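You operate a simulated robot arm through the tools that you are given. There is no shell and no other tool. Be economical: measure what you need, move in short steps, check, and stop when the job is done.

Carry out the task below with a simulated two-armed robot. There is one attempt and no reset: what you move stays moved.

Task
Set the marking fence off the holed block and lock it.
Fine: free the fence lever, lay the block across both rails, slide the fence till it pins the block to the stops, lock; the block stays pinned.

It is judged by the outcome, as a careful person would: the job done as asked, and still so three seconds after it is handed in. It fails if anything else is knocked over, pushed out of place, dropped, spilled or broken.

Robot
Two 7-joint arms with fingered hands on one trunk, on a base that drives. Base frame: it is fixed to the floor where the robot stands at the start and does not move with it; the origin is under the middle of the robot, x ahead of it, y to its left, z up. Units: mm, rad, N and s.
The left shoulder is at the start at [80, 198, 1440], the right one opposite. With the tool pointing down near the work surface each hand reaches from about 100 to 700 mm from the robot's upright axis, wherever it stands, measured 20 degrees to its own side. Places, roughly: fence [700, 200, 800]; fence lever [500, 0, 800]; top of the marking rails [600, 200, 800]. Payload 4 kg a hand.
The tool frame of a hand sits at the grasp point between the pads (the TCP): z along the fingers, y along the line on which they close. The tips reach 26 mm beyond it. The gripper opens to 132 mm. The gripper's body begins 73 mm behind the TCP. The gripper is a hand of 4 fingers: y runs from the thumb to the fingers, the wrist lies at [0, 0, -239] in the tool frame, and closing takes about 1.5 s.
Orientation is told as [roll, pitch, yaw] about the base's x, y, z axes, in that order, counted from this pose: with the fingers straight down and closing along the base's y, the tool's x points along the base's -x, its y along +y and its z along -z.

Tools
- The arms move only by the tool apply_moves. It takes "left_plan", "right_plan" or both (then of equal length, played together; a hand with none holds still); each is a list of rows, each an object of numbers (a shift or turn left out is 0, a gripper value left out holds the last): "dx", "dy", "dz": the shift along the base's x, y, z in mm; "ax", "ay", "az": the turn, a rotation vector about the base's x, y, z in rad. In form: [{"dx": .., "dy": .., "dz": .., "ax": .., "ay": .., "az": ..}, ...]. A call has 1 to 20 rows; each row shifts and turns the commanded pose from where the row before left it. "left_jaw" and "right_jaw" are, for a hand that has rows, the closure, from 0 (fully open) to 1 (shut), set as the call begins (left out, the last holds). Rows are played at 5 a second. More than 50 mm and 0.15 rad between two rows, or a gripper value outside its range, and nothing of the call is played. Where a pose cannot be reached the arm comes as near as it can. A force on the tool above 50 N (or 10 N above the force at the start of the call, whichever is more), or a blocked arm, ends the call early, and 0.2 s more pass. Each finger travels about 72 mm/s and halts on what it meets, pressing with about 29 N; the grip force reading is that of the motor and also rises with nothing between the fingers. The clock runs only during rows and for 0.2 s after the last one: add rows that do not move to give the fingers time. The reply holds the time, the measured pose of the TCP, the force on the tool along the base axes, the opening and the grip force, in the units named above and with some noise, with the torque about the TCP (base axes, N m) and any sound that the robot's microphone picked up, and new pictures: "views" is both (left out), scene, wrist or none (wrist: the cameras of the hands that moved).
- Cameras (640 x 400 px; columns grow to the right, rows downward): "scene" is now at [109.2, -4.1, 1589.1]; the picture's right is [0.17, -0.99, 0.00], its down [-0.80, -0.13, -0.59] and it looks along [0.58, 0.10, -0.81] (base axes); focal length 279 px, centre (320, 200). "left" rides on the left gripper at [-68, 2, -97] in its tool frame; the picture's right is [-0.03, -1.00, 0.00], its down [0.82, -0.02, -0.58] and it looks along [0.58, -0.01, 0.82] (tool axes); focal length 270 px, centre (320, 200). "right" rides on the right gripper at [68, 2, -97] in its tool frame; the picture's right is [-0.03, 1.00, 0.00], its down [-0.82, -0.02, -0.58] and it looks along [-0.58, -0.01, 0.82] (tool axes); focal length 270 px, centre (320, 200). There is no depth. A picture from a camera that has moved, and an enlarged one, comes with that camera's place and axes in the base frame and with its lens. The place of the scene camera against the robot may be out by one fixed shift of up to 25 mm in any direction.
- lift_body(by): slides the trunk up (or, below 0, down) by that many mm; the arms and the scene camera ride with it, the base frame stays. It gives what a move gives, with no picture.
- drive_base(legs): drives the robot by 1 to 6 legs, each [ahead, left, turn to the left] in mm, mm and rad, along the robot's own axes; the way and the turn of a leg run together, so that a leg with both is an arc; at most 1500 mm and 3.142 rad a leg. The arms and the cameras ride along, it lands a little off, and it stops where it bumps. It gives what a move gives, and a new picture of the scene camera.
- curl_fingers(finger1, finger2, finger3, thumb_bend, hand): sets how far each is bent, from 0 (flat) to 100 (curled in); at 30 the hand is open as for a grip, at 70 the pads meet at the TCP. One left out holds its place. A second passes; each finger stops where it meets its share of the squeeze, and holds until it gets a number again. A gripper value or a shape takes the hand back. It gives what a move gives, with no picture; readings hold the bend of each and the force on the fingers (four entries, about 0 where the hand has none), thumb and palm.
- hand_shape(shape, hand): the hand has 4 fingers and takes this shape, open, in about a second: jaw (thumb against the fingers, like two jaws); tri (thumb and two fingers); tip (a fingertip pinch); poke (one finger out to press); point (the index stretched); flat (the hand flat); cup (the hand cupped); fist (a fist). The gripper value then closes the fingers along that shape, each until it touches; the sizes above hold for jaw. It gives what a move gives, with no picture.
- pan_tilt(pan, tilt): turns the head with the scene camera to pan (to the left, within 1.501 rad either way) and tilt (down, from -0.506 to 1.204), counted from straight ahead of the robot. It gives what a move gives, and a new picture of the scene camera.
- enlarge(camera, box): a new picture of the part [left, top, right, bottom] of that camera's present view, enlarged. It takes no simulated time.
- hand_in(): hands the job in; it is judged then, once.

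Work in short steps. Places have to be worked out from the pictures, the camera data and where the tool is seen: move nearer, look again, correct. Check each grasp and each placing, and mend what went wrong. You have 120 turns and 260 pictures in all, those below and enlarged ones among them. Open the grippers and draw the arms clear of the work before you hand the job in, unless the task says otherwise; then end with one line.

The tools are called as a command line: name --argument value ..., lists and objects as JSON in quotes. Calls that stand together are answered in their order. apply_moves: Moves the arms, as the interface text tells. Its arguments: {"type":"object","properties":{"left_plan":{"type":"array","items":{"type":"object","properties":{"dx":{"type":"number"},"dy":{"type":"number"},"dz":{"type":"number"},"ax":{"type":"number"},"ay":{"type":"number"},"az":{"type":"number"}}}},"left_jaw":{"type":"number"},"right_plan":{"type":"array","items":{"type":"object","properties":{"dx":{"type":"number"},"dy":{"type":"number"},"dz":{"type":"number"},"ax":{"type":"number"},"ay":{"type":"number"},"az":{"type":"number"}}}},"right_jaw":{"type":"number"},"views":{"type":"string","enum":["both","scene","wrist","none"]}},"required":[]} The other tools are called the same way: lift_body (by) slides the trunk up or down; hand_shape (shape, hand) gives the hand a shape; curl_fingers (finger1, finger2, finger3, thumb_bend, hand) moves the fingers one by one; drive_base (legs) drives the base; pan_tilt (pan, tilt) turns the head that bears the scene camera; enlarge (camera, box) takes an enlarged picture of a part of a camera's view; hand_in () hands the job in.

At the start:

```text
time: 0.0
left_tool_pos: [356.7, 150.5, 969.7]
left_tool_rot: [0.0, -0.001, 0.0]
left_ft_force: [0.1, -0.2, 0.1]
left_moment: [0.01, 0.01, 0.04]
left_gripper_width: 131.9
left_finger_force: 0.0
left_shape: jaw
left_bend: [30.0, 30.0, 30.0, 30.0]
left_finger forces: [0.0, 0.0, 0.0, 0.0, 0.0, 0.1]
right_tool_pos: [358.5, -147.4, 991.4]
right_tool_rot: [-0.001, 0.0, 0.0]
right_ft_force: [0.6, -0.1, 0.1]
right_moment: [-0.01, -0.02, -0.01]
right_gripper_width: 131.9
right_finger_force: 0.0
right_shape: jaw
right_bend: [30.0, 30.0, 30.0, 30.0]
right_finger forces: [0.0, 0.0, 0.1, 0.1, 0.1, 0.0]
trunk travel left (down, up): [-750.0, 90.0]
robot x, y, heading: [3.2, -0.5, -0.005]
head pan, tilt: [0.166, 0.939]
```

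scene: 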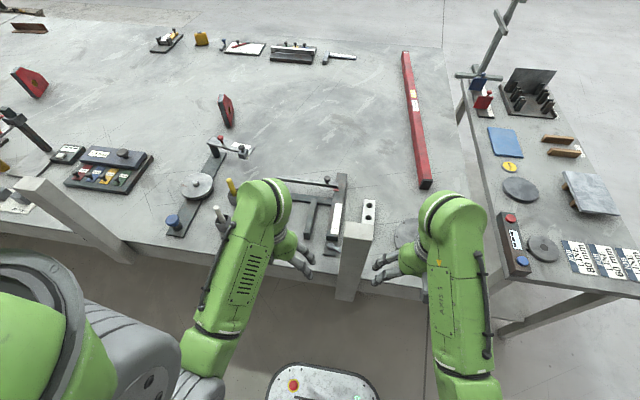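
right: 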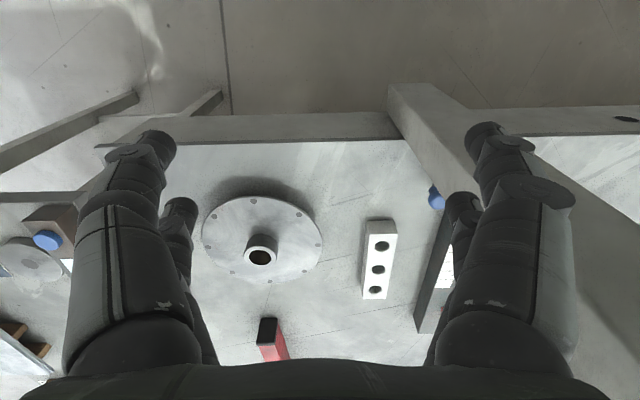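
left: 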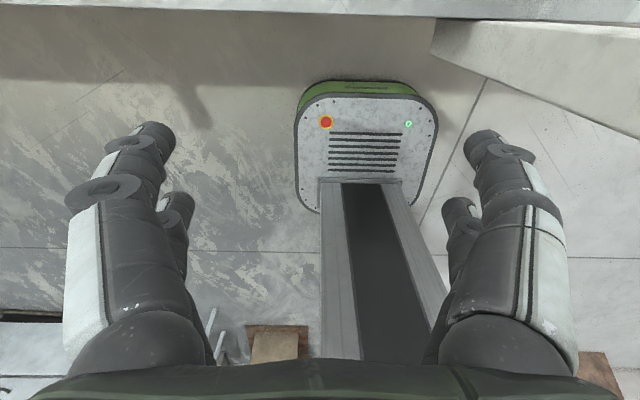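

The fixture seems to sit around pixel (310,210), with the holed block at (368,212), but the left arm hides part of it. I'll enlarge the view to see the details.

enlarge --camera "scene" --box '[200, 140, 420, 278]'

enlarge --camera "right" --box '[320, 160, 520, 340]'

```text
2.90 times, centred on (310, 209) of scene
camera zoom: at [109.2, -4.1, 1589.1], right [0.17, -0.99, 0.0], down [-0.8, -0.13, -0.59], along [0.58, 0.1, -0.81], focal length 809 px, centre (349, 174)
```

zoom: 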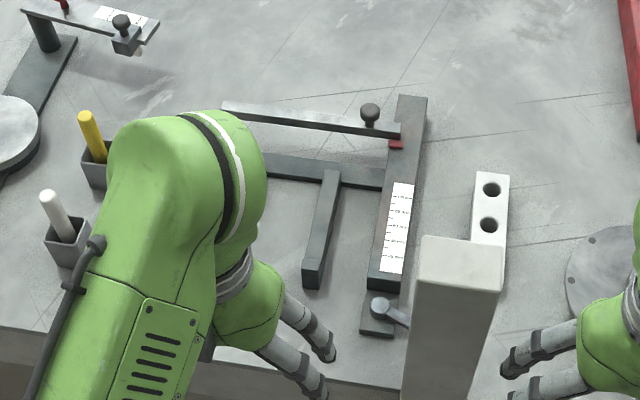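

```text
2.22 times, centred on (420, 250) of right
camera zoom: at [289.0, -145.0, 1088.6], right [0.03, 1.0, 0.0], down [0.82, -0.02, 0.58], along [0.58, -0.01, -0.82], focal length 601 px, centre (98, 89)
```

zoom: 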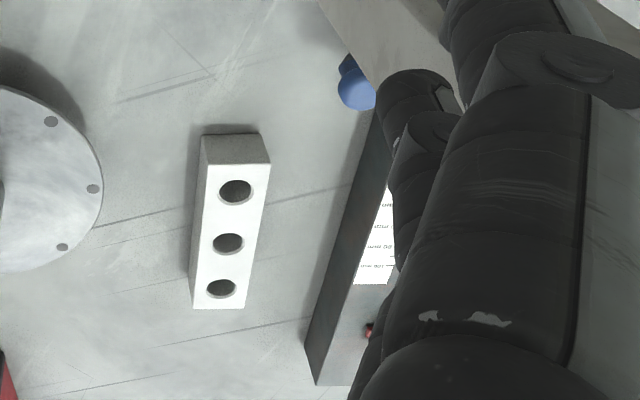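

The left arm hides the fixture, and there is a post near the table edge whose height I don't know. I'll raise the left hand and move it left to see past it.

apply_moves --left_plan '[{"dz": 50}, {"dz": 50}, {"dz": 30, "dy": 40}, {"dy": 50}, {"dy": 50}, {"dy": 50}, {"dy": 50}, {"dy": 50}]' --views "both"

```text
time: 1.3
left_tool_pos: [365.8, 234.1, 984.1]
left_tool_rot: [-0.004, 0.015, -0.227]
left_ft_force: [-0.2, -0.5, -0.1]
left_moment: [0.0, -0.02, 0.0]
left_gripper_width: 132.1
left_finger_force: 0.1
left_shape: jaw
left_bend: [30.0, 30.0, 30.0, 30.0]
left_finger forces: [0.0, 0.0, 0.0, 0.1, 0.0, 0.0]
left hand out of reach, approached as far as the arm can: row 1, 2, 3, 5, 6
right_tool_pos: [360.2, -149.1, 990.4]
right_tool_rot: [0.001, -0.001, 0.0]
right_ft_force: [-0.1, -0.2, 0.0]
right_moment: [-0.02, -0.03, 0.01]
right_gripper_width: 132.2
right_finger_force: 0.1
right_shape: jaw
right_bend: [30.0, 30.0, 30.0, 30.0]
right_finger forces: [0.0, 0.1, 0.0, 0.0, 0.1, 0.0]
trunk travel left (down, up): [-750.0, 90.0]
robot x, y, heading: [1.7, -0.9, -0.001]
head pan, tilt: [0.166, 0.939]
stopped in row 6 (left hand): the arm was blocked; the commanded pose is now the measured one
camera scene: at [110.3, -4.3, 1588.0], right [0.17, -0.99, 0.0], down [-0.8, -0.13, -0.59], along [0.58, 0.1, -0.81], focal length 279 px, centre (320, 200)
camera left: at [435.0, 220.5, 1079.9], right [-0.2, -0.98, 0.0], down [-0.79, 0.16, 0.59], along [-0.58, 0.12, -0.81], focal length 270 px, centre (320, 200)
```

scene: 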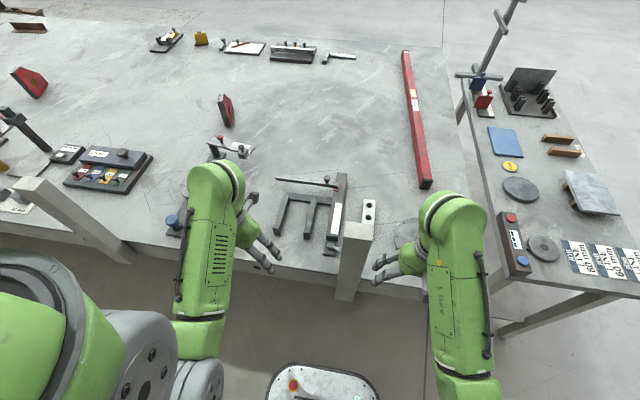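
left: 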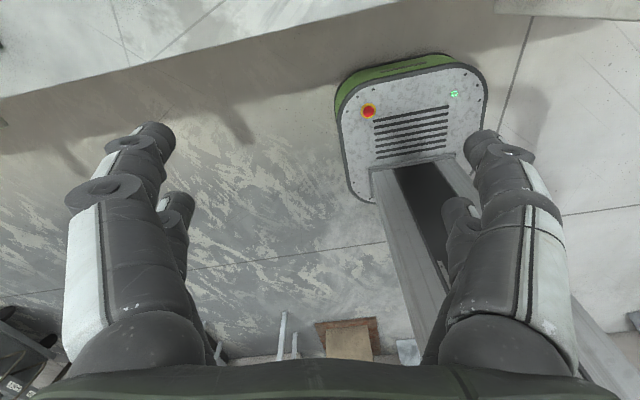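

The fixture is visible now. I'll enlarge it.

enlarge --camera "scene" --box '[240, 150, 400, 260]'

```text
3.64 times, centred on (320, 205) of scene
camera zoom: at [110.3, -4.3, 1588.0], right [0.17, -0.99, 0.0], down [-0.8, -0.13, -0.59], along [0.58, 0.1, -0.81], focal length 1015 px, centre (320, 182)
```

zoom: 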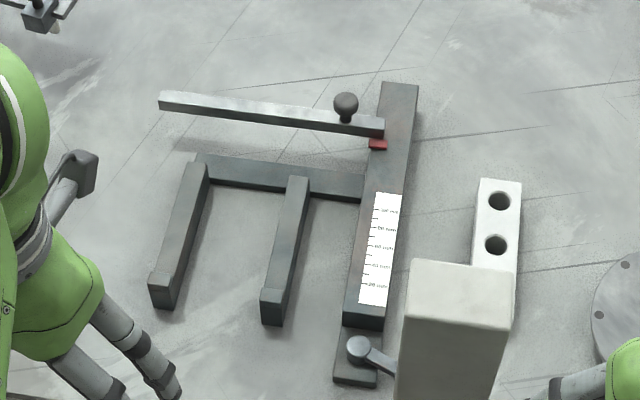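

A vertical post stands in front of the table at about x≈400, y≈-32, and I put its top near z≈1080. Raising the trunk gives clearance and parallax to check that.

lift_body --by 85

enlarge --camera "scene" --box '[240, 150, 440, 310]'

enlarge --camera "right" --box '[0, 0, 640, 400]'

```text
time: 2.5
left_tool_pos: [365.7, 235.3, 1070.2]
left_tool_rot: [-0.001, 0.014, -0.225]
left_ft_force: [-0.8, -0.2, 0.9]
left_moment: [-0.01, 0.01, 0.0]
left_gripper_width: 132.1
left_finger_force: 0.0
left_shape: jaw
left_bend: [30.0, 30.0, 30.0, 30.0]
left_finger forces: [0.0, 0.0, 0.0, 0.1, 0.0, 0.1]
right_tool_pos: [358.8, -148.8, 1076.7]
right_tool_rot: [-0.001, 0.001, 0.0]
right_ft_force: [0.1, -0.3, 0.2]
right_moment: [-0.01, -0.01, 0.0]
right_gripper_width: 131.7
right_finger_force: 0.0
right_shape: jaw
right_bend: [30.0, 30.0, 30.0, 30.0]
right_finger forces: [0.1, 0.0, 0.0, 0.0, 0.1, 0.1]
trunk travel left (down, up): [-835.0, 5.0]
robot x, y, heading: [-2.4, 0.3, 0.002]
head pan, tilt: [0.166, 0.939]
```

```text
2.50 times, centred on (340, 230) of scene
camera zoom: at [109.3, -4.1, 1674.5], right [0.17, -0.99, 0.0], down [-0.8, -0.13, -0.59], along [0.58, 0.1, -0.81], focal length 698 px, centre (270, 125)
```

zoom: 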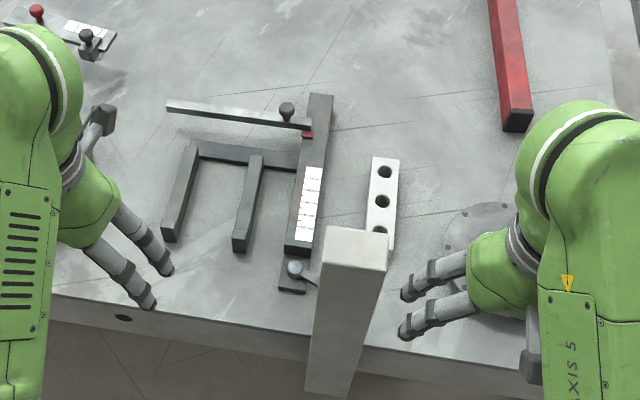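

```text
1.00 times, centred on (320, 200) of right (not enlarged: the box is as wide or as high as the picture)
camera zoom: at [289.0, -145.0, 1174.0], right [0.03, 1.0, 0.0], down [0.82, -0.02, 0.58], along [0.58, -0.01, -0.82], focal length 270 px, centre (320, 200)
```

zoom: 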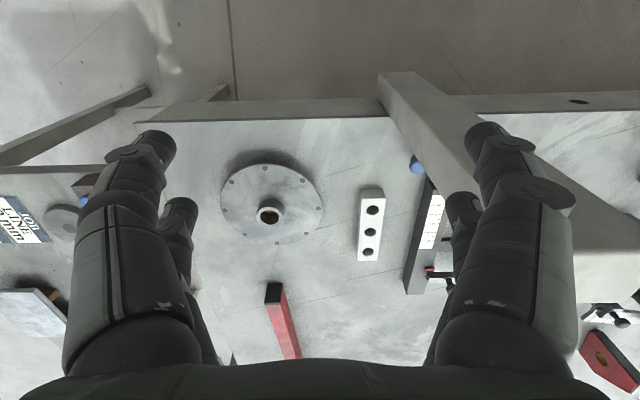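

The post top comes out at about z≈1055 around (418,-33). The left hand's camera looks back toward the robot, so I'll move the left hand out over the fixture, kept high, to look down on the rails and lever.

apply_moves --left_plan '[{"dx": 40, "az": 0.1}, {"dx": 45, "az": 0.125}, {"dx": 45, "dy": -15, "dz": -15}, {"dx": 45, "dy": -15, "dz": -15}, {"dx": 45, "dy": -20, "dz": -15}, {"dx": 40, "dy": -25, "dz": -15}, {"dx": 0, "dy": -30}]' --views "both"

```text
refused: row 5 steps farther than a row can; nothing moved
```

One row stepped too far, so I'll repeat it with smaller steps.

apply_moves --left_plan '[{"dx": 40, "az": 0.1}, {"dx": 45, "az": 0.125}, {"dx": 40, "dy": -15, "dz": -15}, {"dx": 40, "dy": -15, "dz": -15}, {"dx": 40, "dy": -20, "dz": -15}, {"dx": 30, "dy": -25, "dz": -15}, {"dx": 20, "dy": -30}]' --views "both"

```text
time: 4.1
left_tool_pos: [623.9, 129.4, 1009.1]
left_tool_rot: [-0.002, 0.013, 0.0]
left_ft_force: [-0.1, -0.2, 0.3]
left_moment: [-0.02, 0.03, -0.02]
left_gripper_width: 132.0
left_finger_force: 0.0
left_shape: jaw
left_bend: [30.0, 30.0, 30.0, 30.0]
left_finger forces: [0.0, 0.0, 0.1, 0.0, 0.0, 0.1]
right_tool_pos: [358.4, -149.6, 1077.3]
right_tool_rot: [0.002, -0.001, 0.0]
right_ft_force: [0.3, 0.1, 0.2]
right_moment: [-0.03, 0.0, 0.01]
right_gripper_width: 132.0
right_finger_force: 0.1
right_shape: jaw
right_bend: [30.0, 30.0, 30.0, 30.0]
right_finger forces: [0.1, 0.0, 0.0, 0.0, 0.1, 0.1]
trunk travel left (down, up): [-835.0, 5.0]
robot x, y, heading: [-1.8, -0.7, 0.001]
head pan, tilt: [0.166, 0.939]
camera scene: at [109.7, -5.8, 1674.1], right [0.17, -0.99, 0.0], down [-0.8, -0.13, -0.59], along [0.58, 0.1, -0.81], focal length 279 px, centre (320, 200)
camera left: at [693.1, 131.9, 1105.0], right [0.03, -1.0, 0.0], down [-0.81, -0.02, 0.59], along [-0.59, -0.02, -0.81], focal length 270 px, centre (320, 200)
```

scene: 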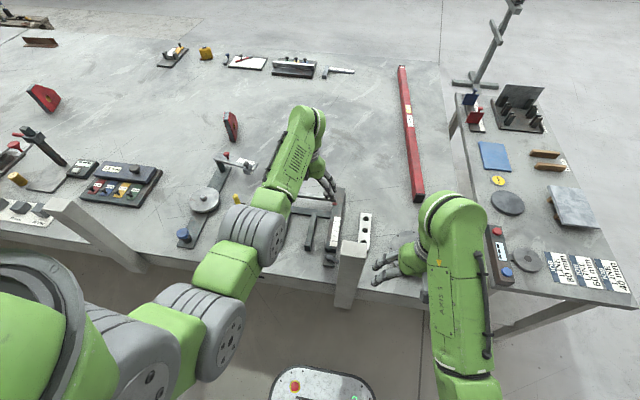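
left: 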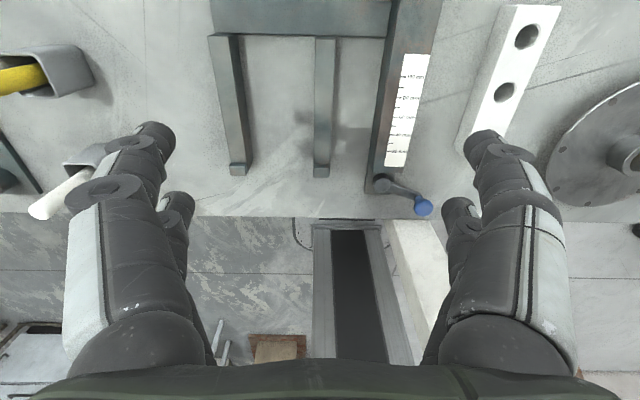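

From here I can see the rails, the stops and a lever with a blue knob. I'll enlarge the lever region and the block.

enlarge --camera "left" --box '[340, 120, 460, 225]'

enlarge --camera "left" --box '[190, 0, 570, 200]'

```text
3.81 times, centred on (400, 172) of left
camera zoom: at [693.1, 131.9, 1105.0], right [0.03, -1.0, 0.0], down [-0.81, -0.02, 0.59], along [-0.59, -0.02, -0.81], focal length 1030 px, centre (15, 305)
```

zoom: 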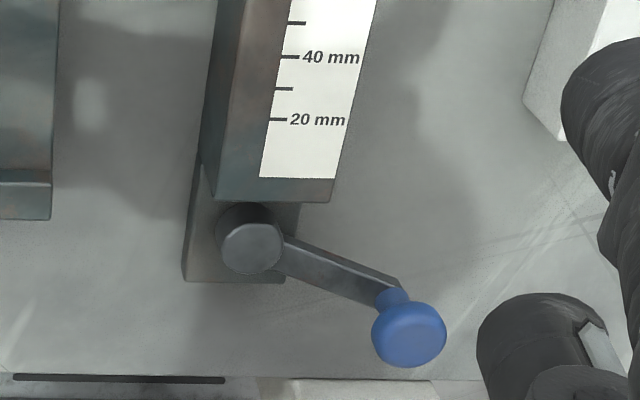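

```text
1.68 times, centred on (380, 100) of left
camera zoom: at [693.1, 131.9, 1105.0], right [0.03, -1.0, 0.0], down [-0.81, -0.02, 0.59], along [-0.59, -0.02, -0.81], focal length 455 px, centre (219, 368)
```

zoom: 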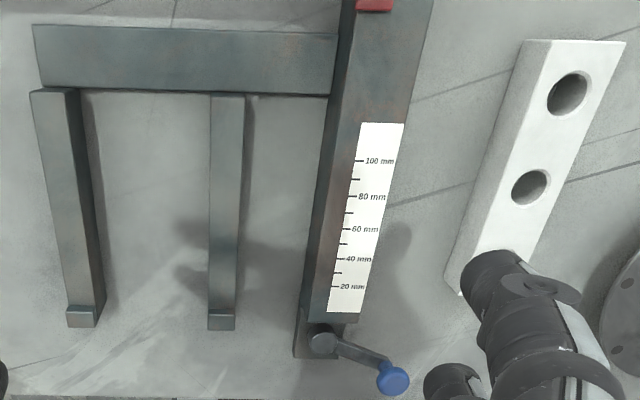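

The lever is a vertical-axis handle whose blue knob points toward -y and -x, close to the post. I'll check exactly where the post is from this view.

enlarge --camera "left" --box '[290, 190, 490, 390]'

enlarge --camera "scene" --box '[300, 190, 430, 320]'

```text
2.00 times, centred on (390, 290) of left
camera zoom: at [693.1, 131.9, 1105.0], right [0.03, -1.0, 0.0], down [-0.81, -0.02, 0.59], along [-0.59, -0.02, -0.81], focal length 541 px, centre (180, 20)
```

zoom: 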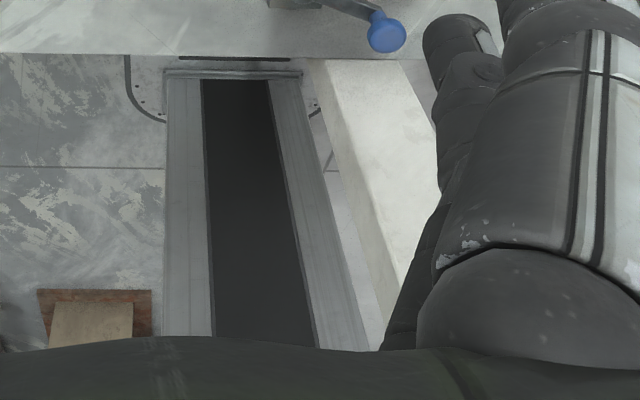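

```text
3.08 times, centred on (365, 255) of scene
camera zoom: at [109.7, -5.8, 1674.1], right [0.17, -0.99, 0.0], down [-0.8, -0.13, -0.59], along [0.58, 0.1, -0.81], focal length 859 px, centre (182, 31)
```

zoom: 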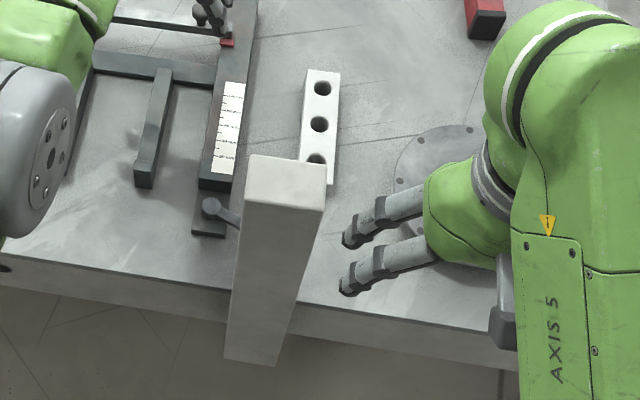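

By triangulation the lever knob is at about (479,-10,821), the hub at (508,47), and the post lies in front of the table edge at x≲412. I'll move the right hand away to the right and bring the left hand above the knob at z≈930 for a close look.

apply_moves --left_plan '[{"dx": -30, "dy": -35}, {"dx": -35, "dy": -35}, {"dx": -35, "dy": -35}, {"dx": -35, "dy": -34}, {"dx": -10, "dz": -40}, {"dz": -40}]' --right_plan '[{"dy": -30}, {"dy": -40}, {"dy": -40}, {"dy": -40}, {}, {}]' --views "both"

```text
time: 5.2
left_tool_pos: [485.6, -7.0, 1007.9]
left_tool_rot: [-0.005, 0.009, -0.003]
left_ft_force: [0.0, 0.0, 0.2]
left_moment: [0.02, 0.01, -0.03]
left_gripper_width: 132.0
left_finger_force: 0.1
left_shape: jaw
left_bend: [30.0, 30.0, 30.0, 30.0]
left_finger forces: [0.1, 0.0, 0.1, 0.1, 0.0, 0.0]
right_tool_pos: [366.3, -237.9, 1071.0]
right_tool_rot: [0.004, 0.016, 0.199]
right_ft_force: [-0.6, -0.6, 0.0]
right_moment: [0.01, 0.02, 0.0]
right_gripper_width: 132.1
right_finger_force: 0.1
right_shape: jaw
right_bend: [30.0, 30.0, 30.0, 30.0]
right_finger forces: [0.0, 0.1, 0.0, 0.0, 0.0, 0.1]
trunk travel left (down, up): [-835.0, 5.0]
robot x, y, heading: [0.5, 1.9, 0.001]
head pan, tilt: [0.166, 0.939]
stopped in row 5 (right hand): the arm was blocked; the commanded pose is now the measured one
camera scene: at [108.6, -4.1, 1673.2], right [0.17, -0.99, 0.0], down [-0.8, -0.13, -0.59], along [0.58, 0.1, -0.81], focal length 279 px, centre (320, 200)
camera right: at [300.1, -248.9, 1169.1], right [-0.17, 0.98, 0.0], down [0.81, 0.14, 0.57], along [0.56, 0.1, -0.82], focal length 270 px, centre (320, 200)
camera left: at [554.9, -4.4, 1105.0], right [0.02, -1.0, 0.01], down [-0.81, -0.01, 0.59], along [-0.59, -0.02, -0.81], focal length 270 px, centre (320, 200)
```

scene: 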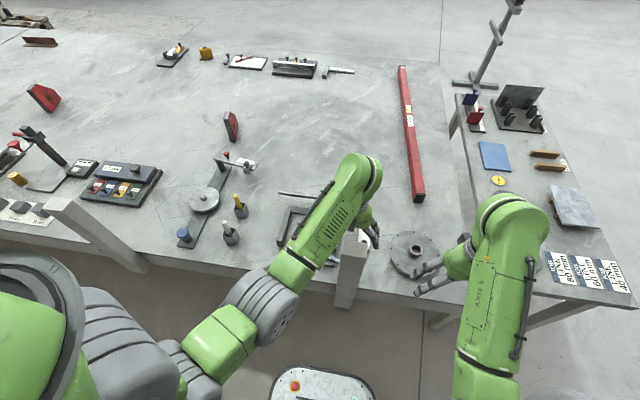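
right: 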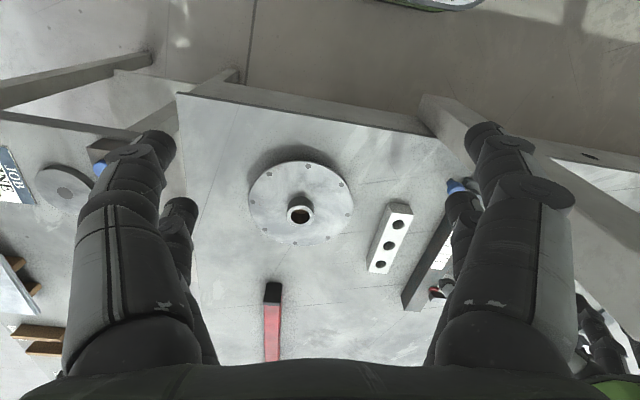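
left: 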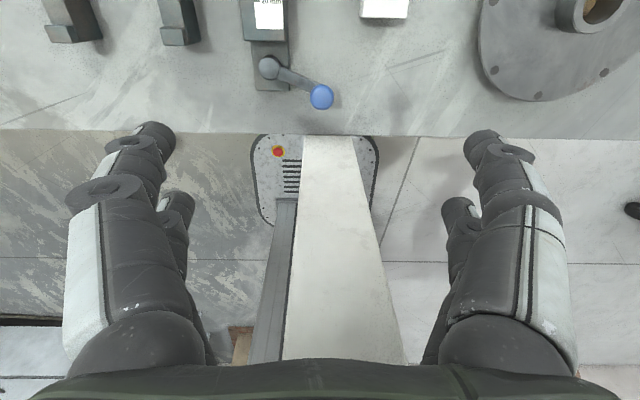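

The knob is confirmed at about (478,-10,821), and the post face spans y -51..11 at x≲412. I'll descend over the knob in steps.

apply_moves --left_plan '[{"dx": -6, "dy": -3, "dz": -40}, {"dz": -40}, {"dz": -35}]' --views "both"

```text
time: 6.0
left_tool_pos: [481.1, -8.7, 893.7]
left_tool_rot: [-0.006, 0.008, -0.002]
left_ft_force: [1.1, 0.3, -0.5]
left_moment: [0.0, 0.02, 0.02]
left_gripper_width: 131.6
left_finger_force: 0.0
left_shape: jaw
left_bend: [30.0, 30.0, 30.0, 30.0]
left_finger forces: [0.1, 0.0, 0.1, 0.1, 0.1, 0.0]
right_tool_pos: [369.1, -239.8, 1072.7]
right_tool_rot: [0.005, 0.011, 0.197]
right_ft_force: [0.0, 1.1, 0.3]
right_moment: [0.02, 0.0, 0.0]
right_gripper_width: 131.8
right_finger_force: 0.0
right_shape: jaw
right_bend: [30.0, 30.0, 30.0, 30.0]
right_finger forces: [0.0, 0.1, 0.0, 0.0, 0.0, 0.0]
trunk travel left (down, up): [-835.0, 5.0]
robot x, y, heading: [-0.4, 0.8, 0.003]
head pan, tilt: [0.166, 0.939]
camera scene: at [110.3, -4.2, 1673.9], right [0.17, -0.99, 0.0], down [-0.8, -0.13, -0.59], along [0.58, 0.1, -0.81], focal length 279 px, centre (320, 200)
camera left: at [550.7, -6.3, 990.8], right [0.02, -1.0, 0.01], down [-0.81, -0.01, 0.59], along [-0.59, -0.02, -0.81], focal length 270 px, centre (320, 200)
```

scene: 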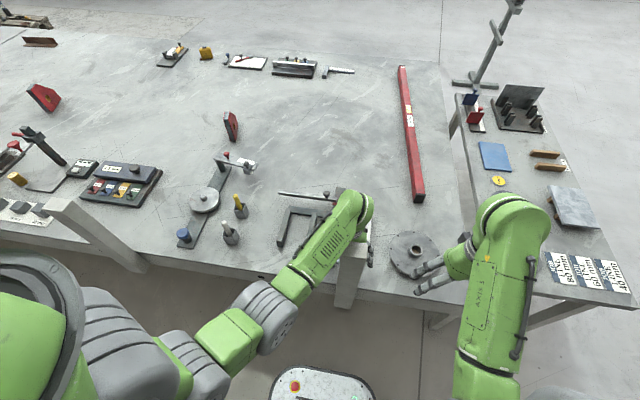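
left: 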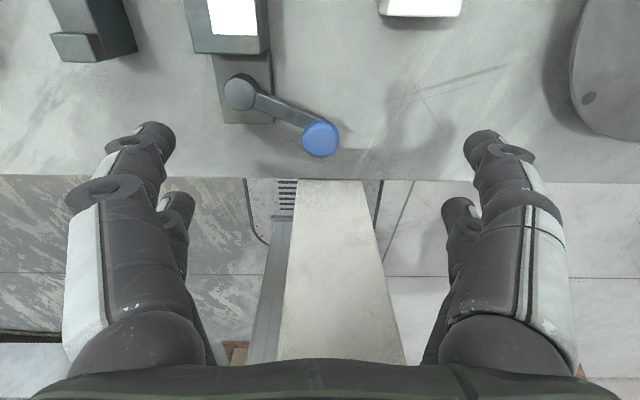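

Two views agree on the knob at (479,-9), top z≈823, about 25 mm across. I'll descend so the tips sit around z≈815 and close gently.

apply_moves --left_plan '[{"dx": -2, "dz": -30}, {"dz": -22}]' --views "wrist"

apply_moves --left_plan '[{}, {}, {}, {}, {}, {}, {}]' --left_jaw 0.9 --views "wrist"

```text
time: 6.8
left_tool_pos: [509.8, -18.3, 885.1]
left_tool_rot: [-0.059, -0.084, 0.01]
left_ft_force: [0.4, -0.3, -0.5]
left_moment: [0.0, 0.01, 0.01]
left_gripper_width: 132.0
left_finger_force: 0.1
left_shape: jaw
left_bend: [30.0, 30.0, 30.0, 30.0]
left_finger forces: [0.0, 0.0, 0.0, 0.0, 0.0, 0.0]
right_tool_pos: [364.0, -231.6, 1076.6]
right_tool_rot: [-0.002, 0.007, 0.202]
right_ft_force: [0.5, -0.6, 0.7]
right_moment: [0.0, -0.03, -0.03]
right_gripper_width: 131.9
right_finger_force: 0.0
right_shape: jaw
right_bend: [30.0, 30.0, 30.0, 30.0]
right_finger forces: [0.0, 0.0, 0.0, 0.0, 0.0, 0.0]
trunk travel left (down, up): [-835.0, 5.0]
robot x, y, heading: [-4.4, 2.3, 0.008]
head pan, tilt: [0.166, 0.939]
stopped in row 2 (left hand): the arm was blocked; the commanded pose is now the measured one
camera left: at [569.3, -11.1, 988.3], right [0.03, -1.0, 0.06], down [-0.86, 0.0, 0.51], along [-0.51, -0.07, -0.86], focal length 270 px, centre (320, 200)
```

left: 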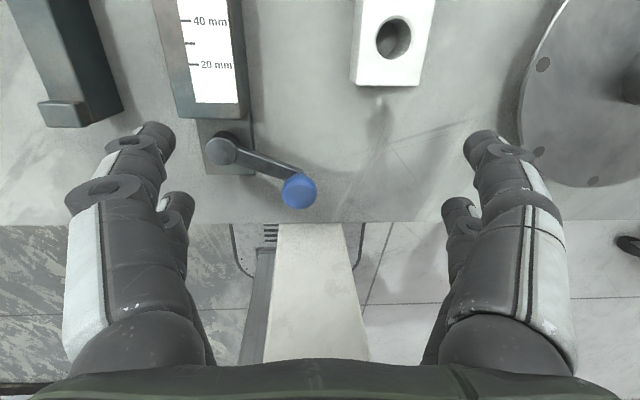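

```text
time: 8.4
left_tool_pos: [508.9, -18.1, 885.7]
left_tool_rot: [-0.058, -0.083, 0.005]
left_ft_force: [0.2, 0.1, 0.8]
left_moment: [-0.01, 0.04, -0.02]
left_gripper_width: 13.7
left_finger_force: 0.0
left_shape: jaw
left_bend: [72.0, 72.0, 72.0, 70.0]
left_finger forces: [0.1, 0.1, 0.1, 0.0, 0.0, 0.0]
right_tool_pos: [365.2, -229.8, 1077.8]
right_tool_rot: [-0.002, 0.008, 0.202]
right_ft_force: [-0.4, -1.1, 0.4]
right_moment: [0.0, -0.01, -0.01]
right_gripper_width: 131.9
right_finger_force: 0.1
right_shape: jaw
right_bend: [30.0, 30.0, 30.0, 30.0]
right_finger forces: [0.0, 0.0, 0.0, 0.0, 0.1, 0.1]
trunk travel left (down, up): [-835.0, 5.0]
robot x, y, heading: [-1.9, 0.7, 0.004]
head pan, tilt: [0.166, 0.939]
camera left: at [569.0, -11.8, 987.7], right [0.03, -1.0, 0.06], down [-0.86, 0.01, 0.51], along [-0.51, -0.06, -0.86], focal length 270 px, centre (320, 200)
```

left: 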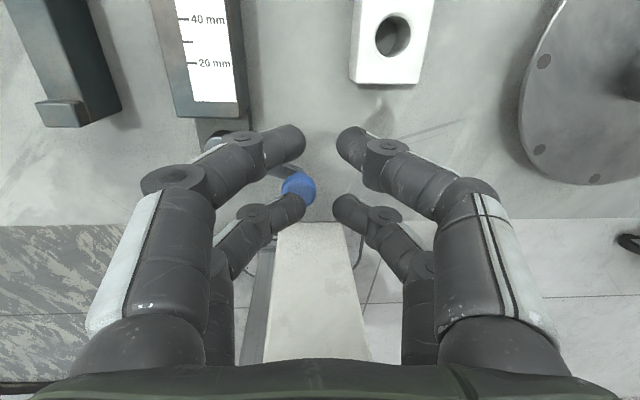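

The arm was blocked partway down, most likely the forearm against the post. The jaw then closed in the air and touched nothing. I'll raise the left hand back over the fixture, draw the right hand back, and then drive the base left so both arms come in clear of the post.

apply_moves --left_plan '[{"dz": 40}, {"dz": 40, "ax": 0.058, "ay": 0.083}, {"dz": 40, "dy": 20}, {"dx": 10, "dy": 40}, {"dx": 10, "dy": 40}, {"dx": 10, "dy": 45}]' --right_plan '[{"dx": -30}, {"dx": -30}, {"dx": -30}, {}, {}, {}]' --left_jaw 0 --views "both"

```text
time: 9.8
left_tool_pos: [536.8, 122.3, 994.8]
left_tool_rot: [0.012, 0.018, 0.002]
left_ft_force: [0.2, 0.7, 0.7]
left_moment: [0.01, 0.04, 0.01]
left_gripper_width: 131.9
left_finger_force: 0.0
left_shape: jaw
left_bend: [30.0, 30.0, 30.0, 30.0]
left_finger forces: [0.0, 0.1, 0.1, 0.1, 0.1, 0.1]
right_tool_pos: [285.9, -221.5, 1075.7]
right_tool_rot: [-0.004, -0.005, 0.282]
right_ft_force: [-0.2, 0.3, -0.1]
right_moment: [0.02, -0.03, -0.04]
right_gripper_width: 132.2
right_finger_force: 0.0
right_shape: jaw
right_bend: [30.0, 30.0, 30.0, 30.0]
right_finger forces: [0.0, 0.0, 0.0, 0.1, 0.0, 0.1]
trunk travel left (down, up): [-835.0, 5.0]
robot x, y, heading: [0.9, 1.5, 0.003]
head pan, tilt: [0.166, 0.939]
camera scene: at [108.8, -0.8, 1674.3], right [0.17, -0.99, 0.0], down [-0.8, -0.14, -0.59], along [0.58, 0.1, -0.81], focal length 279 px, centre (320, 200)
camera right: at [218.8, -236.8, 1172.7], right [-0.25, 0.97, 0.0], down [0.79, 0.21, 0.58], along [0.56, 0.14, -0.81], focal length 270 px, centre (320, 200)
camera left: at [607.3, 122.5, 1091.2], right [0.03, -1.0, -0.01], down [-0.81, -0.03, 0.59], along [-0.59, -0.01, -0.81], focal length 270 px, centre (320, 200)
```

scene: 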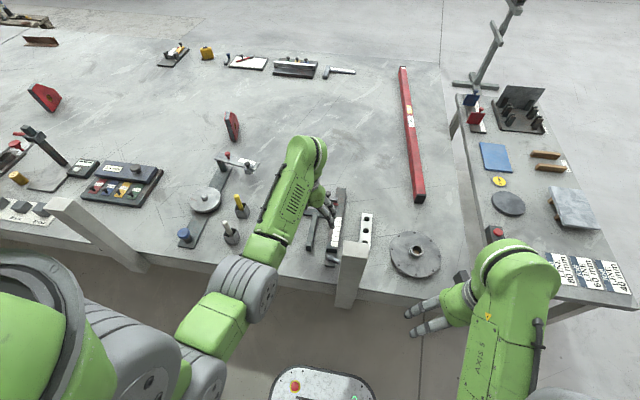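
right: 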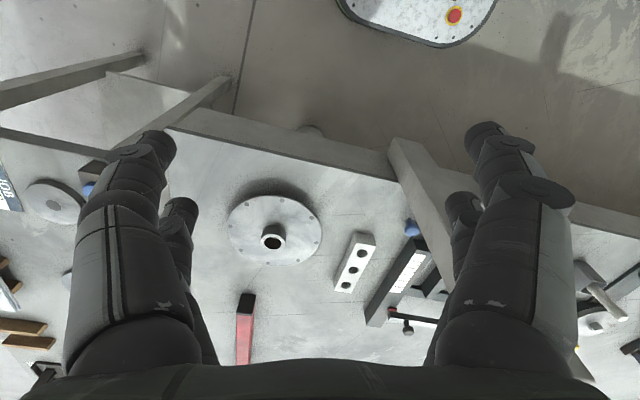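
left: 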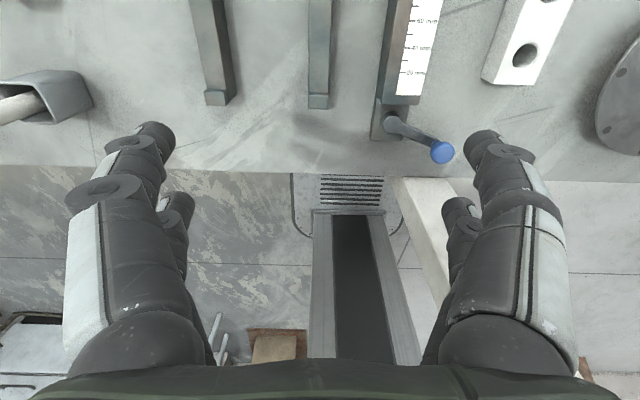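

Both hands are clear, so I'll drive the base 200 mm to the left.

drive_base --legs '[[0, 200, 0]]'

```text
time: 11.4
left_tool_pos: [538.5, 315.0, 995.8]
left_tool_rot: [0.019, 0.017, -0.001]
left_ft_force: [0.6, -0.1, -0.5]
left_moment: [0.02, 0.0, -0.01]
left_gripper_width: 131.8
left_finger_force: 0.1
left_shape: jaw
left_bend: [30.0, 30.0, 30.0, 30.0]
left_finger forces: [0.0, 0.1, 0.0, 0.0, 0.1, 0.0]
right_tool_pos: [283.1, -27.8, 1071.4]
right_tool_rot: [0.005, 0.003, 0.28]
right_ft_force: [-0.4, -0.4, 1.1]
right_moment: [0.05, -0.01, -0.02]
right_gripper_width: 131.8
right_finger_force: 0.0
right_shape: jaw
right_bend: [30.0, 30.0, 30.0, 30.0]
right_finger forces: [0.0, 0.0, 0.0, 0.1, 0.1, 0.0]
trunk travel left (down, up): [-835.0, 5.0]
robot x, y, heading: [2.9, 197.0, 0.002]
head pan, tilt: [0.166, 0.939]
camera scene: at [109.7, 188.5, 1674.3], right [0.17, -0.99, 0.0], down [-0.8, -0.13, -0.59], along [0.58, 0.1, -0.81], focal length 279 px, centre (320, 200)
```

scene: 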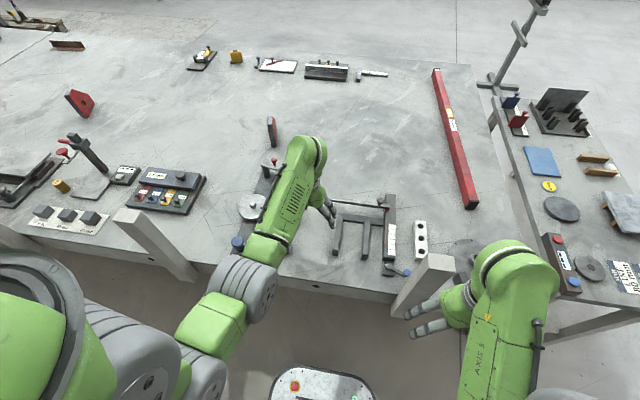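

The whole fixture and the lever are visible now. I'll enlarge.

enlarge --camera "scene" --box '[310, 180, 460, 290]'

```text
3.64 times, centred on (385, 235) of scene
camera zoom: at [109.7, 188.5, 1674.3], right [0.17, -0.99, 0.0], down [-0.8, -0.13, -0.59], along [0.58, 0.1, -0.81], focal length 1015 px, centre (84, 73)
```

zoom: 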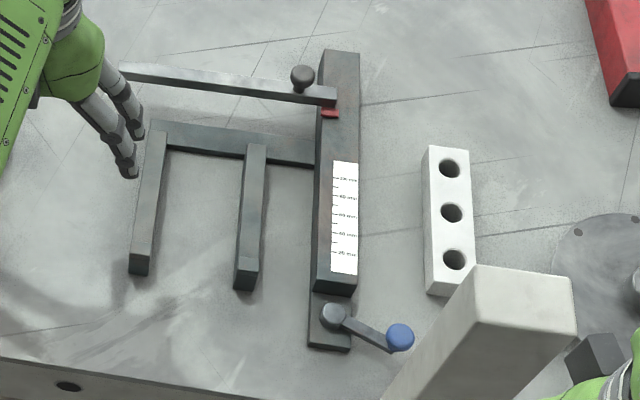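

The scene camera is biased by about (+9,-19) mm against the wrist triangulation, so I'll correct for that. I'll bring the left hand above the knob again from this new stance.

apply_moves --left_plan '[{"dx": -5, "dy": -45}, {"dx": -5, "dy": -45}, {"dx": -5, "dy": -45}, {"dx": -5, "dy": -45}, {"dx": -10, "dy": -45}, {"dx": -10, "dy": -45}, {"dx": -15, "dy": -40}, {"dx": -5, "dy": -14, "dz": -30, "ax": -0.019, "ay": -0.017}, {"dz": -40}]' --views "both"

```text
time: 13.4
left_tool_pos: [477.9, -9.8, 924.4]
left_tool_rot: [-0.007, 0.003, 0.001]
left_ft_force: [0.0, 0.5, 0.0]
left_moment: [0.01, 0.01, 0.0]
left_gripper_width: 132.0
left_finger_force: 0.1
left_shape: jaw
left_bend: [30.0, 30.0, 30.0, 30.0]
left_finger forces: [0.0, 0.0, 0.1, 0.0, 0.0, 0.1]
right_tool_pos: [285.2, -24.2, 1073.0]
right_tool_rot: [0.002, 0.005, 0.285]
right_ft_force: [0.5, -0.7, -0.5]
right_moment: [-0.02, 0.02, 0.01]
right_gripper_width: 131.8
right_finger_force: 0.0
right_shape: jaw
right_bend: [30.0, 30.0, 30.0, 30.0]
right_finger forces: [0.0, 0.0, 0.1, 0.0, 0.0, 0.0]
trunk travel left (down, up): [-835.0, 5.0]
robot x, y, heading: [-0.0, 205.7, 0.002]
head pan, tilt: [0.166, 0.939]
camera scene: at [110.8, 194.6, 1674.2], right [0.17, -0.99, 0.0], down [-0.8, -0.13, -0.59], along [0.58, 0.1, -0.81], focal length 279 px, centre (320, 200)
camera left: at [546.6, -7.7, 1020.8], right [0.03, -1.0, 0.01], down [-0.82, -0.02, 0.58], along [-0.58, -0.02, -0.82], focal length 270 px, centre (320, 200)
```

scene: 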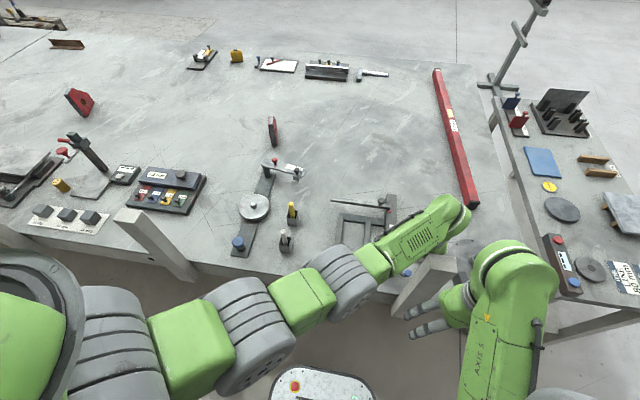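
left: 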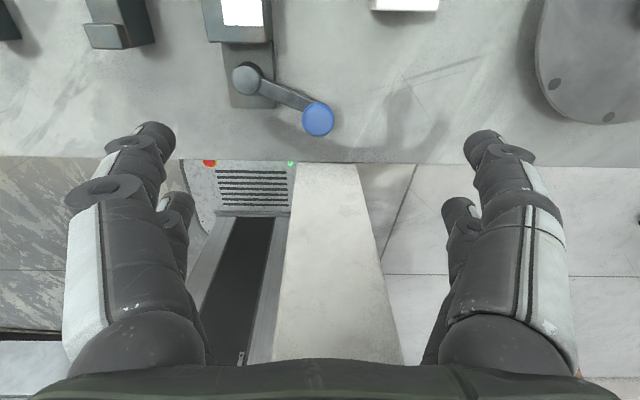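

The forearm now comes in from the left. I'll descend toward z≈845 in small steps, watching for a block.

apply_moves --left_plan '[{"dx": 1, "dz": -25}, {"dz": -20}, {"dz": -20}, {"dz": -14}]' --views "both"

```text
time: 14.4
left_tool_pos: [471.8, -0.4, 854.9]
left_tool_rot: [-0.011, -0.001, 0.001]
left_ft_force: [0.5, 0.1, -0.8]
left_moment: [0.02, -0.03, -0.02]
left_gripper_width: 131.9
left_finger_force: 0.0
left_shape: jaw
left_bend: [30.0, 30.0, 30.0, 30.0]
left_finger forces: [0.0, 0.0, 0.1, 0.0, 0.1, 0.0]
left hand out of reach, approached as far as the arm can: row 3, 4
right_tool_pos: [285.1, -23.8, 1073.6]
right_tool_rot: [0.001, 0.006, 0.285]
right_ft_force: [-0.2, 0.5, -0.5]
right_moment: [-0.01, -0.02, 0.0]
right_gripper_width: 131.8
right_finger_force: 0.1
right_shape: jaw
right_bend: [30.0, 30.0, 30.0, 30.0]
right_finger forces: [0.1, 0.0, 0.0, 0.0, 0.0, 0.0]
trunk travel left (down, up): [-835.0, 5.0]
robot x, y, heading: [-2.4, 198.1, -0.001]
head pan, tilt: [0.166, 0.939]
camera scene: at [110.7, 196.0, 1674.2], right [0.17, -0.99, 0.0], down [-0.8, -0.13, -0.59], along [0.58, 0.1, -0.81], focal length 279 px, centre (320, 200)
camera left: at [539.6, 1.8, 952.1], right [0.03, -1.0, 0.01], down [-0.82, -0.02, 0.58], along [-0.58, -0.02, -0.82], focal length 270 px, centre (320, 200)
```

scene: 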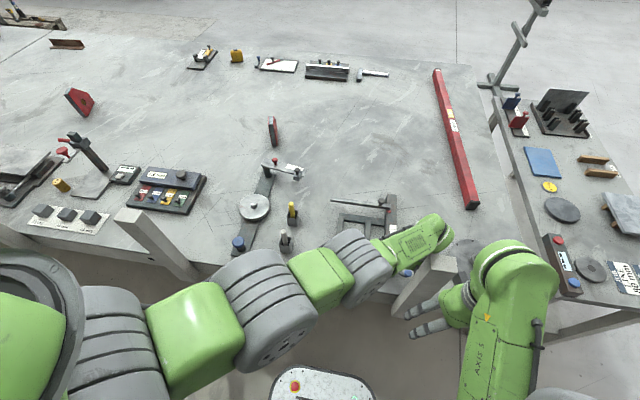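
left: 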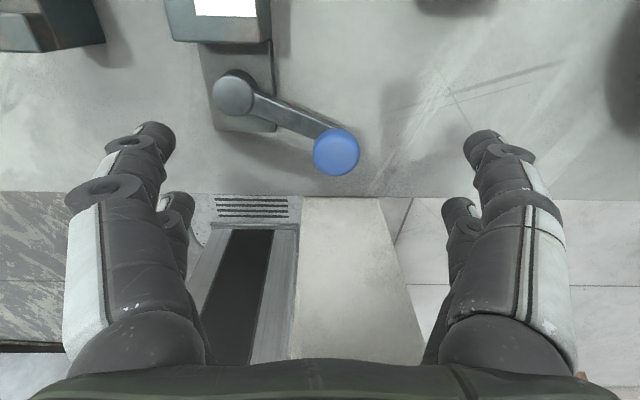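

The arm is at full stretch because the trunk is high. I'll raise the hand, then lower the trunk so the shoulder comes down.

apply_moves --left_plan '[{"dx": 4, "dy": -5, "dz": 40}, {"dx": 3, "dy": -4, "dz": 40}]' --views "none"

lift_body --by -60

```text
time: 15.0
left_tool_pos: [482.5, -16.0, 929.3]
left_tool_rot: [-0.004, 0.005, -0.001]
left_ft_force: [-0.9, 0.4, -0.4]
left_moment: [-0.01, 0.03, 0.02]
left_gripper_width: 131.8
left_finger_force: 0.0
left_shape: jaw
left_bend: [30.0, 30.0, 30.0, 30.0]
left_finger forces: [0.0, 0.0, 0.0, 0.0, 0.1, 0.0]
left hand out of reach, approached as far as the arm can: row 2
right_tool_pos: [283.6, -22.9, 1074.3]
right_tool_rot: [0.001, 0.004, 0.283]
right_ft_force: [0.3, 0.7, 0.6]
right_moment: [0.03, 0.02, 0.0]
right_gripper_width: 131.5
right_finger_force: 0.1
right_shape: jaw
right_bend: [30.0, 30.0, 30.0, 30.0]
right_finger forces: [0.0, 0.1, 0.1, 0.0, 0.1, 0.1]
trunk travel left (down, up): [-835.0, 5.0]
robot x, y, heading: [5.1, 196.5, -0.001]
head pan, tilt: [0.166, 0.939]
```

```text
time: 16.0
left_tool_pos: [483.3, -16.3, 870.1]
left_tool_rot: [-0.005, -0.001, 0.0]
left_ft_force: [0.1, 0.5, -0.1]
left_moment: [-0.03, 0.0, -0.01]
left_gripper_width: 131.9
left_finger_force: 0.1
left_shape: jaw
left_bend: [30.0, 30.0, 30.0, 30.0]
left_finger forces: [0.0, 0.1, 0.1, 0.0, 0.0, 0.1]
right_tool_pos: [285.6, -23.3, 1014.1]
right_tool_rot: [0.001, 0.001, 0.285]
right_ft_force: [-0.4, -0.5, 0.4]
right_moment: [0.03, 0.0, 0.0]
right_gripper_width: 131.8
right_finger_force: 0.0
right_shape: jaw
right_bend: [30.0, 30.0, 30.0, 30.0]
right_finger forces: [0.0, 0.0, 0.0, 0.1, 0.1, 0.0]
trunk travel left (down, up): [-775.0, 65.0]
robot x, y, heading: [-1.1, 200.8, 0.003]
head pan, tilt: [0.166, 0.939]
```

Now I'll correct to (479,-9,842) above the knob.

apply_moves --left_plan '[{"dx": -4, "dy": 7, "dz": -14}, {"dz": -14}]' --views "both"

```text
time: 16.6
left_tool_pos: [481.1, -10.4, 843.1]
left_tool_rot: [-0.008, 0.0, 0.001]
left_ft_force: [-0.4, 0.7, 0.0]
left_moment: [0.0, -0.04, 0.0]
left_gripper_width: 132.2
left_finger_force: 0.0
left_shape: jaw
left_bend: [30.0, 30.0, 30.0, 30.0]
left_finger forces: [0.0, 0.0, 0.1, 0.0, 0.0, 0.1]
right_tool_pos: [285.0, -21.9, 1014.4]
right_tool_rot: [-0.001, 0.003, 0.285]
right_ft_force: [0.1, -0.3, -0.3]
right_moment: [0.03, 0.0, 0.02]
right_gripper_width: 131.8
right_finger_force: 0.0
right_shape: jaw
right_bend: [30.0, 30.0, 30.0, 30.0]
right_finger forces: [0.1, 0.0, 0.0, 0.0, 0.0, 0.0]
trunk travel left (down, up): [-775.0, 65.0]
robot x, y, heading: [1.6, 202.5, 0.002]
head pan, tilt: [0.166, 0.939]
camera scene: at [110.6, 196.2, 1613.9], right [0.17, -0.99, 0.0], down [-0.8, -0.13, -0.59], along [0.58, 0.1, -0.81], focal length 279 px, centre (320, 200)
camera left: at [548.8, -7.9, 940.3], right [0.03, -1.0, 0.01], down [-0.82, -0.02, 0.58], along [-0.58, -0.02, -0.82], focal length 270 px, centre (320, 200)
```

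scene: 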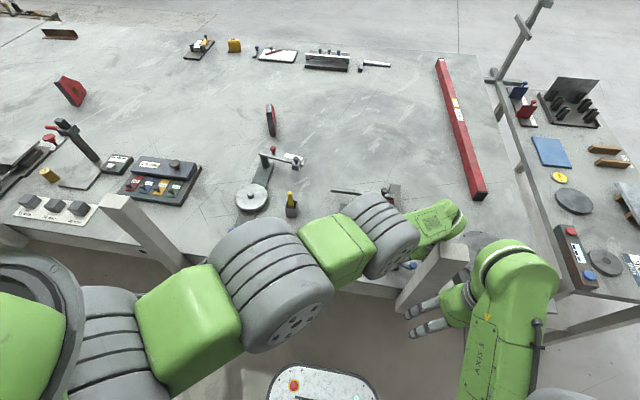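
left: 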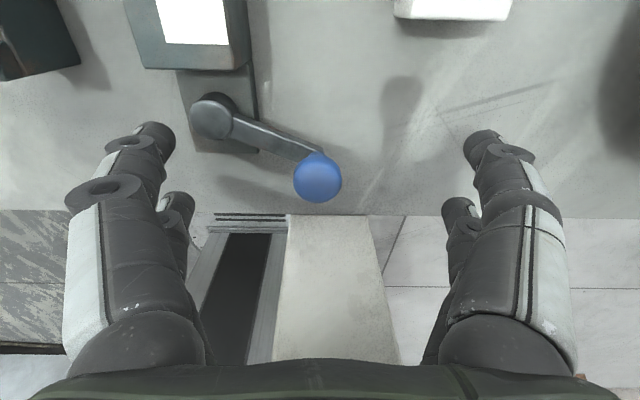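

The knob is centred between the fingers with its centre at z≈822, and the lever arm's top is at about 800. I'll lower 6 mm and close.

apply_moves --left_plan '[{"dz": -6}, {}, {}, {}, {}, {}, {}, {}]' --left_jaw 1.0 --views "wrist"

```text
time: 18.4
left_tool_pos: [481.6, -8.3, 837.6]
left_tool_rot: [-0.009, 0.003, 0.003]
left_ft_force: [0.1, -0.4, -1.1]
left_moment: [0.02, 0.0, 0.03]
left_gripper_width: 0.0
left_finger_force: 29.2
left_shape: jaw
left_bend: [61.0, 68.0, 69.0, 70.0]
left_finger forces: [0.1, 0.0, 0.1, 0.1, 0.0, 0.0]
right_tool_pos: [287.0, -20.2, 1012.7]
right_tool_rot: [-0.002, 0.006, 0.285]
right_ft_force: [0.7, 0.2, -0.3]
right_moment: [0.01, -0.05, 0.0]
right_gripper_width: 132.2
right_finger_force: 0.1
right_shape: jaw
right_bend: [30.0, 30.0, 30.0, 30.0]
right_finger forces: [0.0, 0.0, 0.0, 0.1, 0.1, 0.0]
trunk travel left (down, up): [-775.0, 65.0]
robot x, y, heading: [1.3, 203.4, -0.002]
head pan, tilt: [0.166, 0.939]
camera left: at [550.4, -5.4, 934.0], right [0.03, -1.0, 0.01], down [-0.81, -0.02, 0.58], along [-0.58, -0.02, -0.81], focal length 270 px, centre (320, 200)
```

left: 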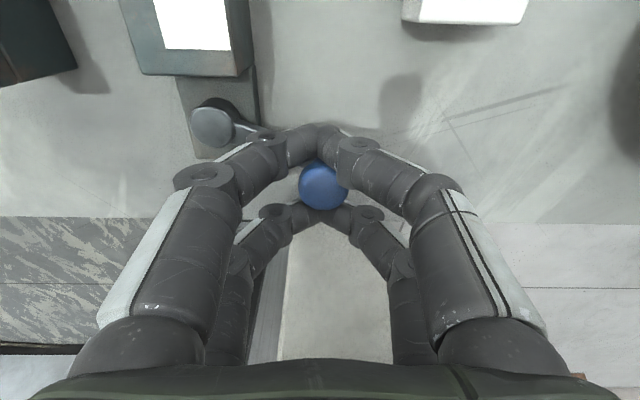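

The knob is caged between the front and back finger pairs. I'll try swinging the lever counter-clockwise (toward +x) in small arc steps while watching the force.

apply_moves --left_plan '[{"dx": 5, "dy": -2}, {"dx": 5, "dy": -1}, {"dx": 5, "dy": -1}, {"dx": 5, "dy": -1}]' --views "wrist"

```text
time: 19.4
left_tool_pos: [485.4, -6.7, 836.1]
left_tool_rot: [-0.004, 0.009, 0.0]
left_ft_force: [-26.3, -4.5, -5.7]
left_moment: [-0.02, 0.25, 0.0]
left_gripper_width: 0.0
left_finger_force: 29.3
left_shape: jaw
left_bend: [61.0, 68.0, 69.0, 70.0]
left_finger forces: [0.0, 0.0, 0.0, 0.0, 0.0, 0.1]
left hand out of reach, approached as far as the arm can: row 4
right_tool_pos: [281.5, -20.2, 1014.4]
right_tool_rot: [-0.003, 0.005, 0.283]
right_ft_force: [0.3, 0.5, -0.7]
right_moment: [0.01, 0.02, 0.01]
right_gripper_width: 131.7
right_finger_force: 0.1
right_shape: jaw
right_bend: [30.0, 30.0, 30.0, 30.0]
right_finger forces: [0.0, 0.0, 0.1, 0.0, 0.0, 0.0]
trunk travel left (down, up): [-775.0, 65.0]
robot x, y, heading: [1.3, 198.9, 0.002]
head pan, tilt: [0.166, 0.939]
camera left: at [554.8, -5.4, 932.4], right [0.03, -1.0, 0.0], down [-0.81, -0.02, 0.59], along [-0.58, -0.02, -0.81], focal length 270 px, centre (320, 200)
```

left: 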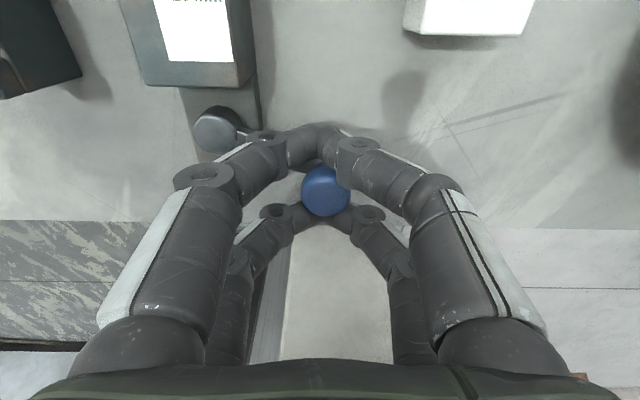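

Counter-clockwise is resisted at 26 N with no motion, which looks like the locked end stop. I'll go back and try clockwise (toward -x, +y).

apply_moves --left_plan '[{"dx": -10, "dy": 2}, {"dx": -10, "dy": 3}, {"dx": -6, "dy": 3}, {"dx": -5, "dy": 3}, {"dx": -5, "dy": 3}]' --views "wrist"

```text
time: 20.6
left_tool_pos: [481.4, -11.7, 838.5]
left_tool_rot: [-0.023, -0.003, 0.008]
left_ft_force: [-1.6, 0.2, -0.1]
left_moment: [0.05, 0.02, 0.04]
left_gripper_width: 0.0
left_finger_force: 28.9
left_shape: jaw
left_bend: [61.0, 68.0, 69.0, 70.0]
left_finger forces: [0.0, 0.0, 0.1, 0.1, 0.1, 0.0]
left hand out of reach, approached as far as the arm can: row 3, 4, 5
right_tool_pos: [292.3, -21.4, 1012.5]
right_tool_rot: [0.0, 0.011, 0.285]
right_ft_force: [-0.5, 0.0, 0.2]
right_moment: [0.03, -0.01, 0.05]
right_gripper_width: 132.0
right_finger_force: 0.0
right_shape: jaw
right_bend: [30.0, 30.0, 30.0, 30.0]
right_finger forces: [0.1, 0.1, 0.0, 0.0, 0.1, 0.0]
trunk travel left (down, up): [-775.0, 65.0]
robot x, y, heading: [0.2, 201.7, 0.001]
head pan, tilt: [0.166, 0.939]
camera left: at [549.0, -7.3, 935.0], right [0.03, -1.0, 0.02], down [-0.82, -0.01, 0.58], along [-0.57, -0.04, -0.82], focal length 270 px, centre (320, 200)
```

left: 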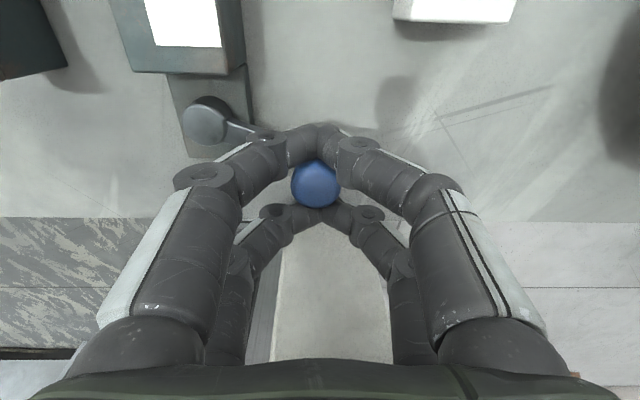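

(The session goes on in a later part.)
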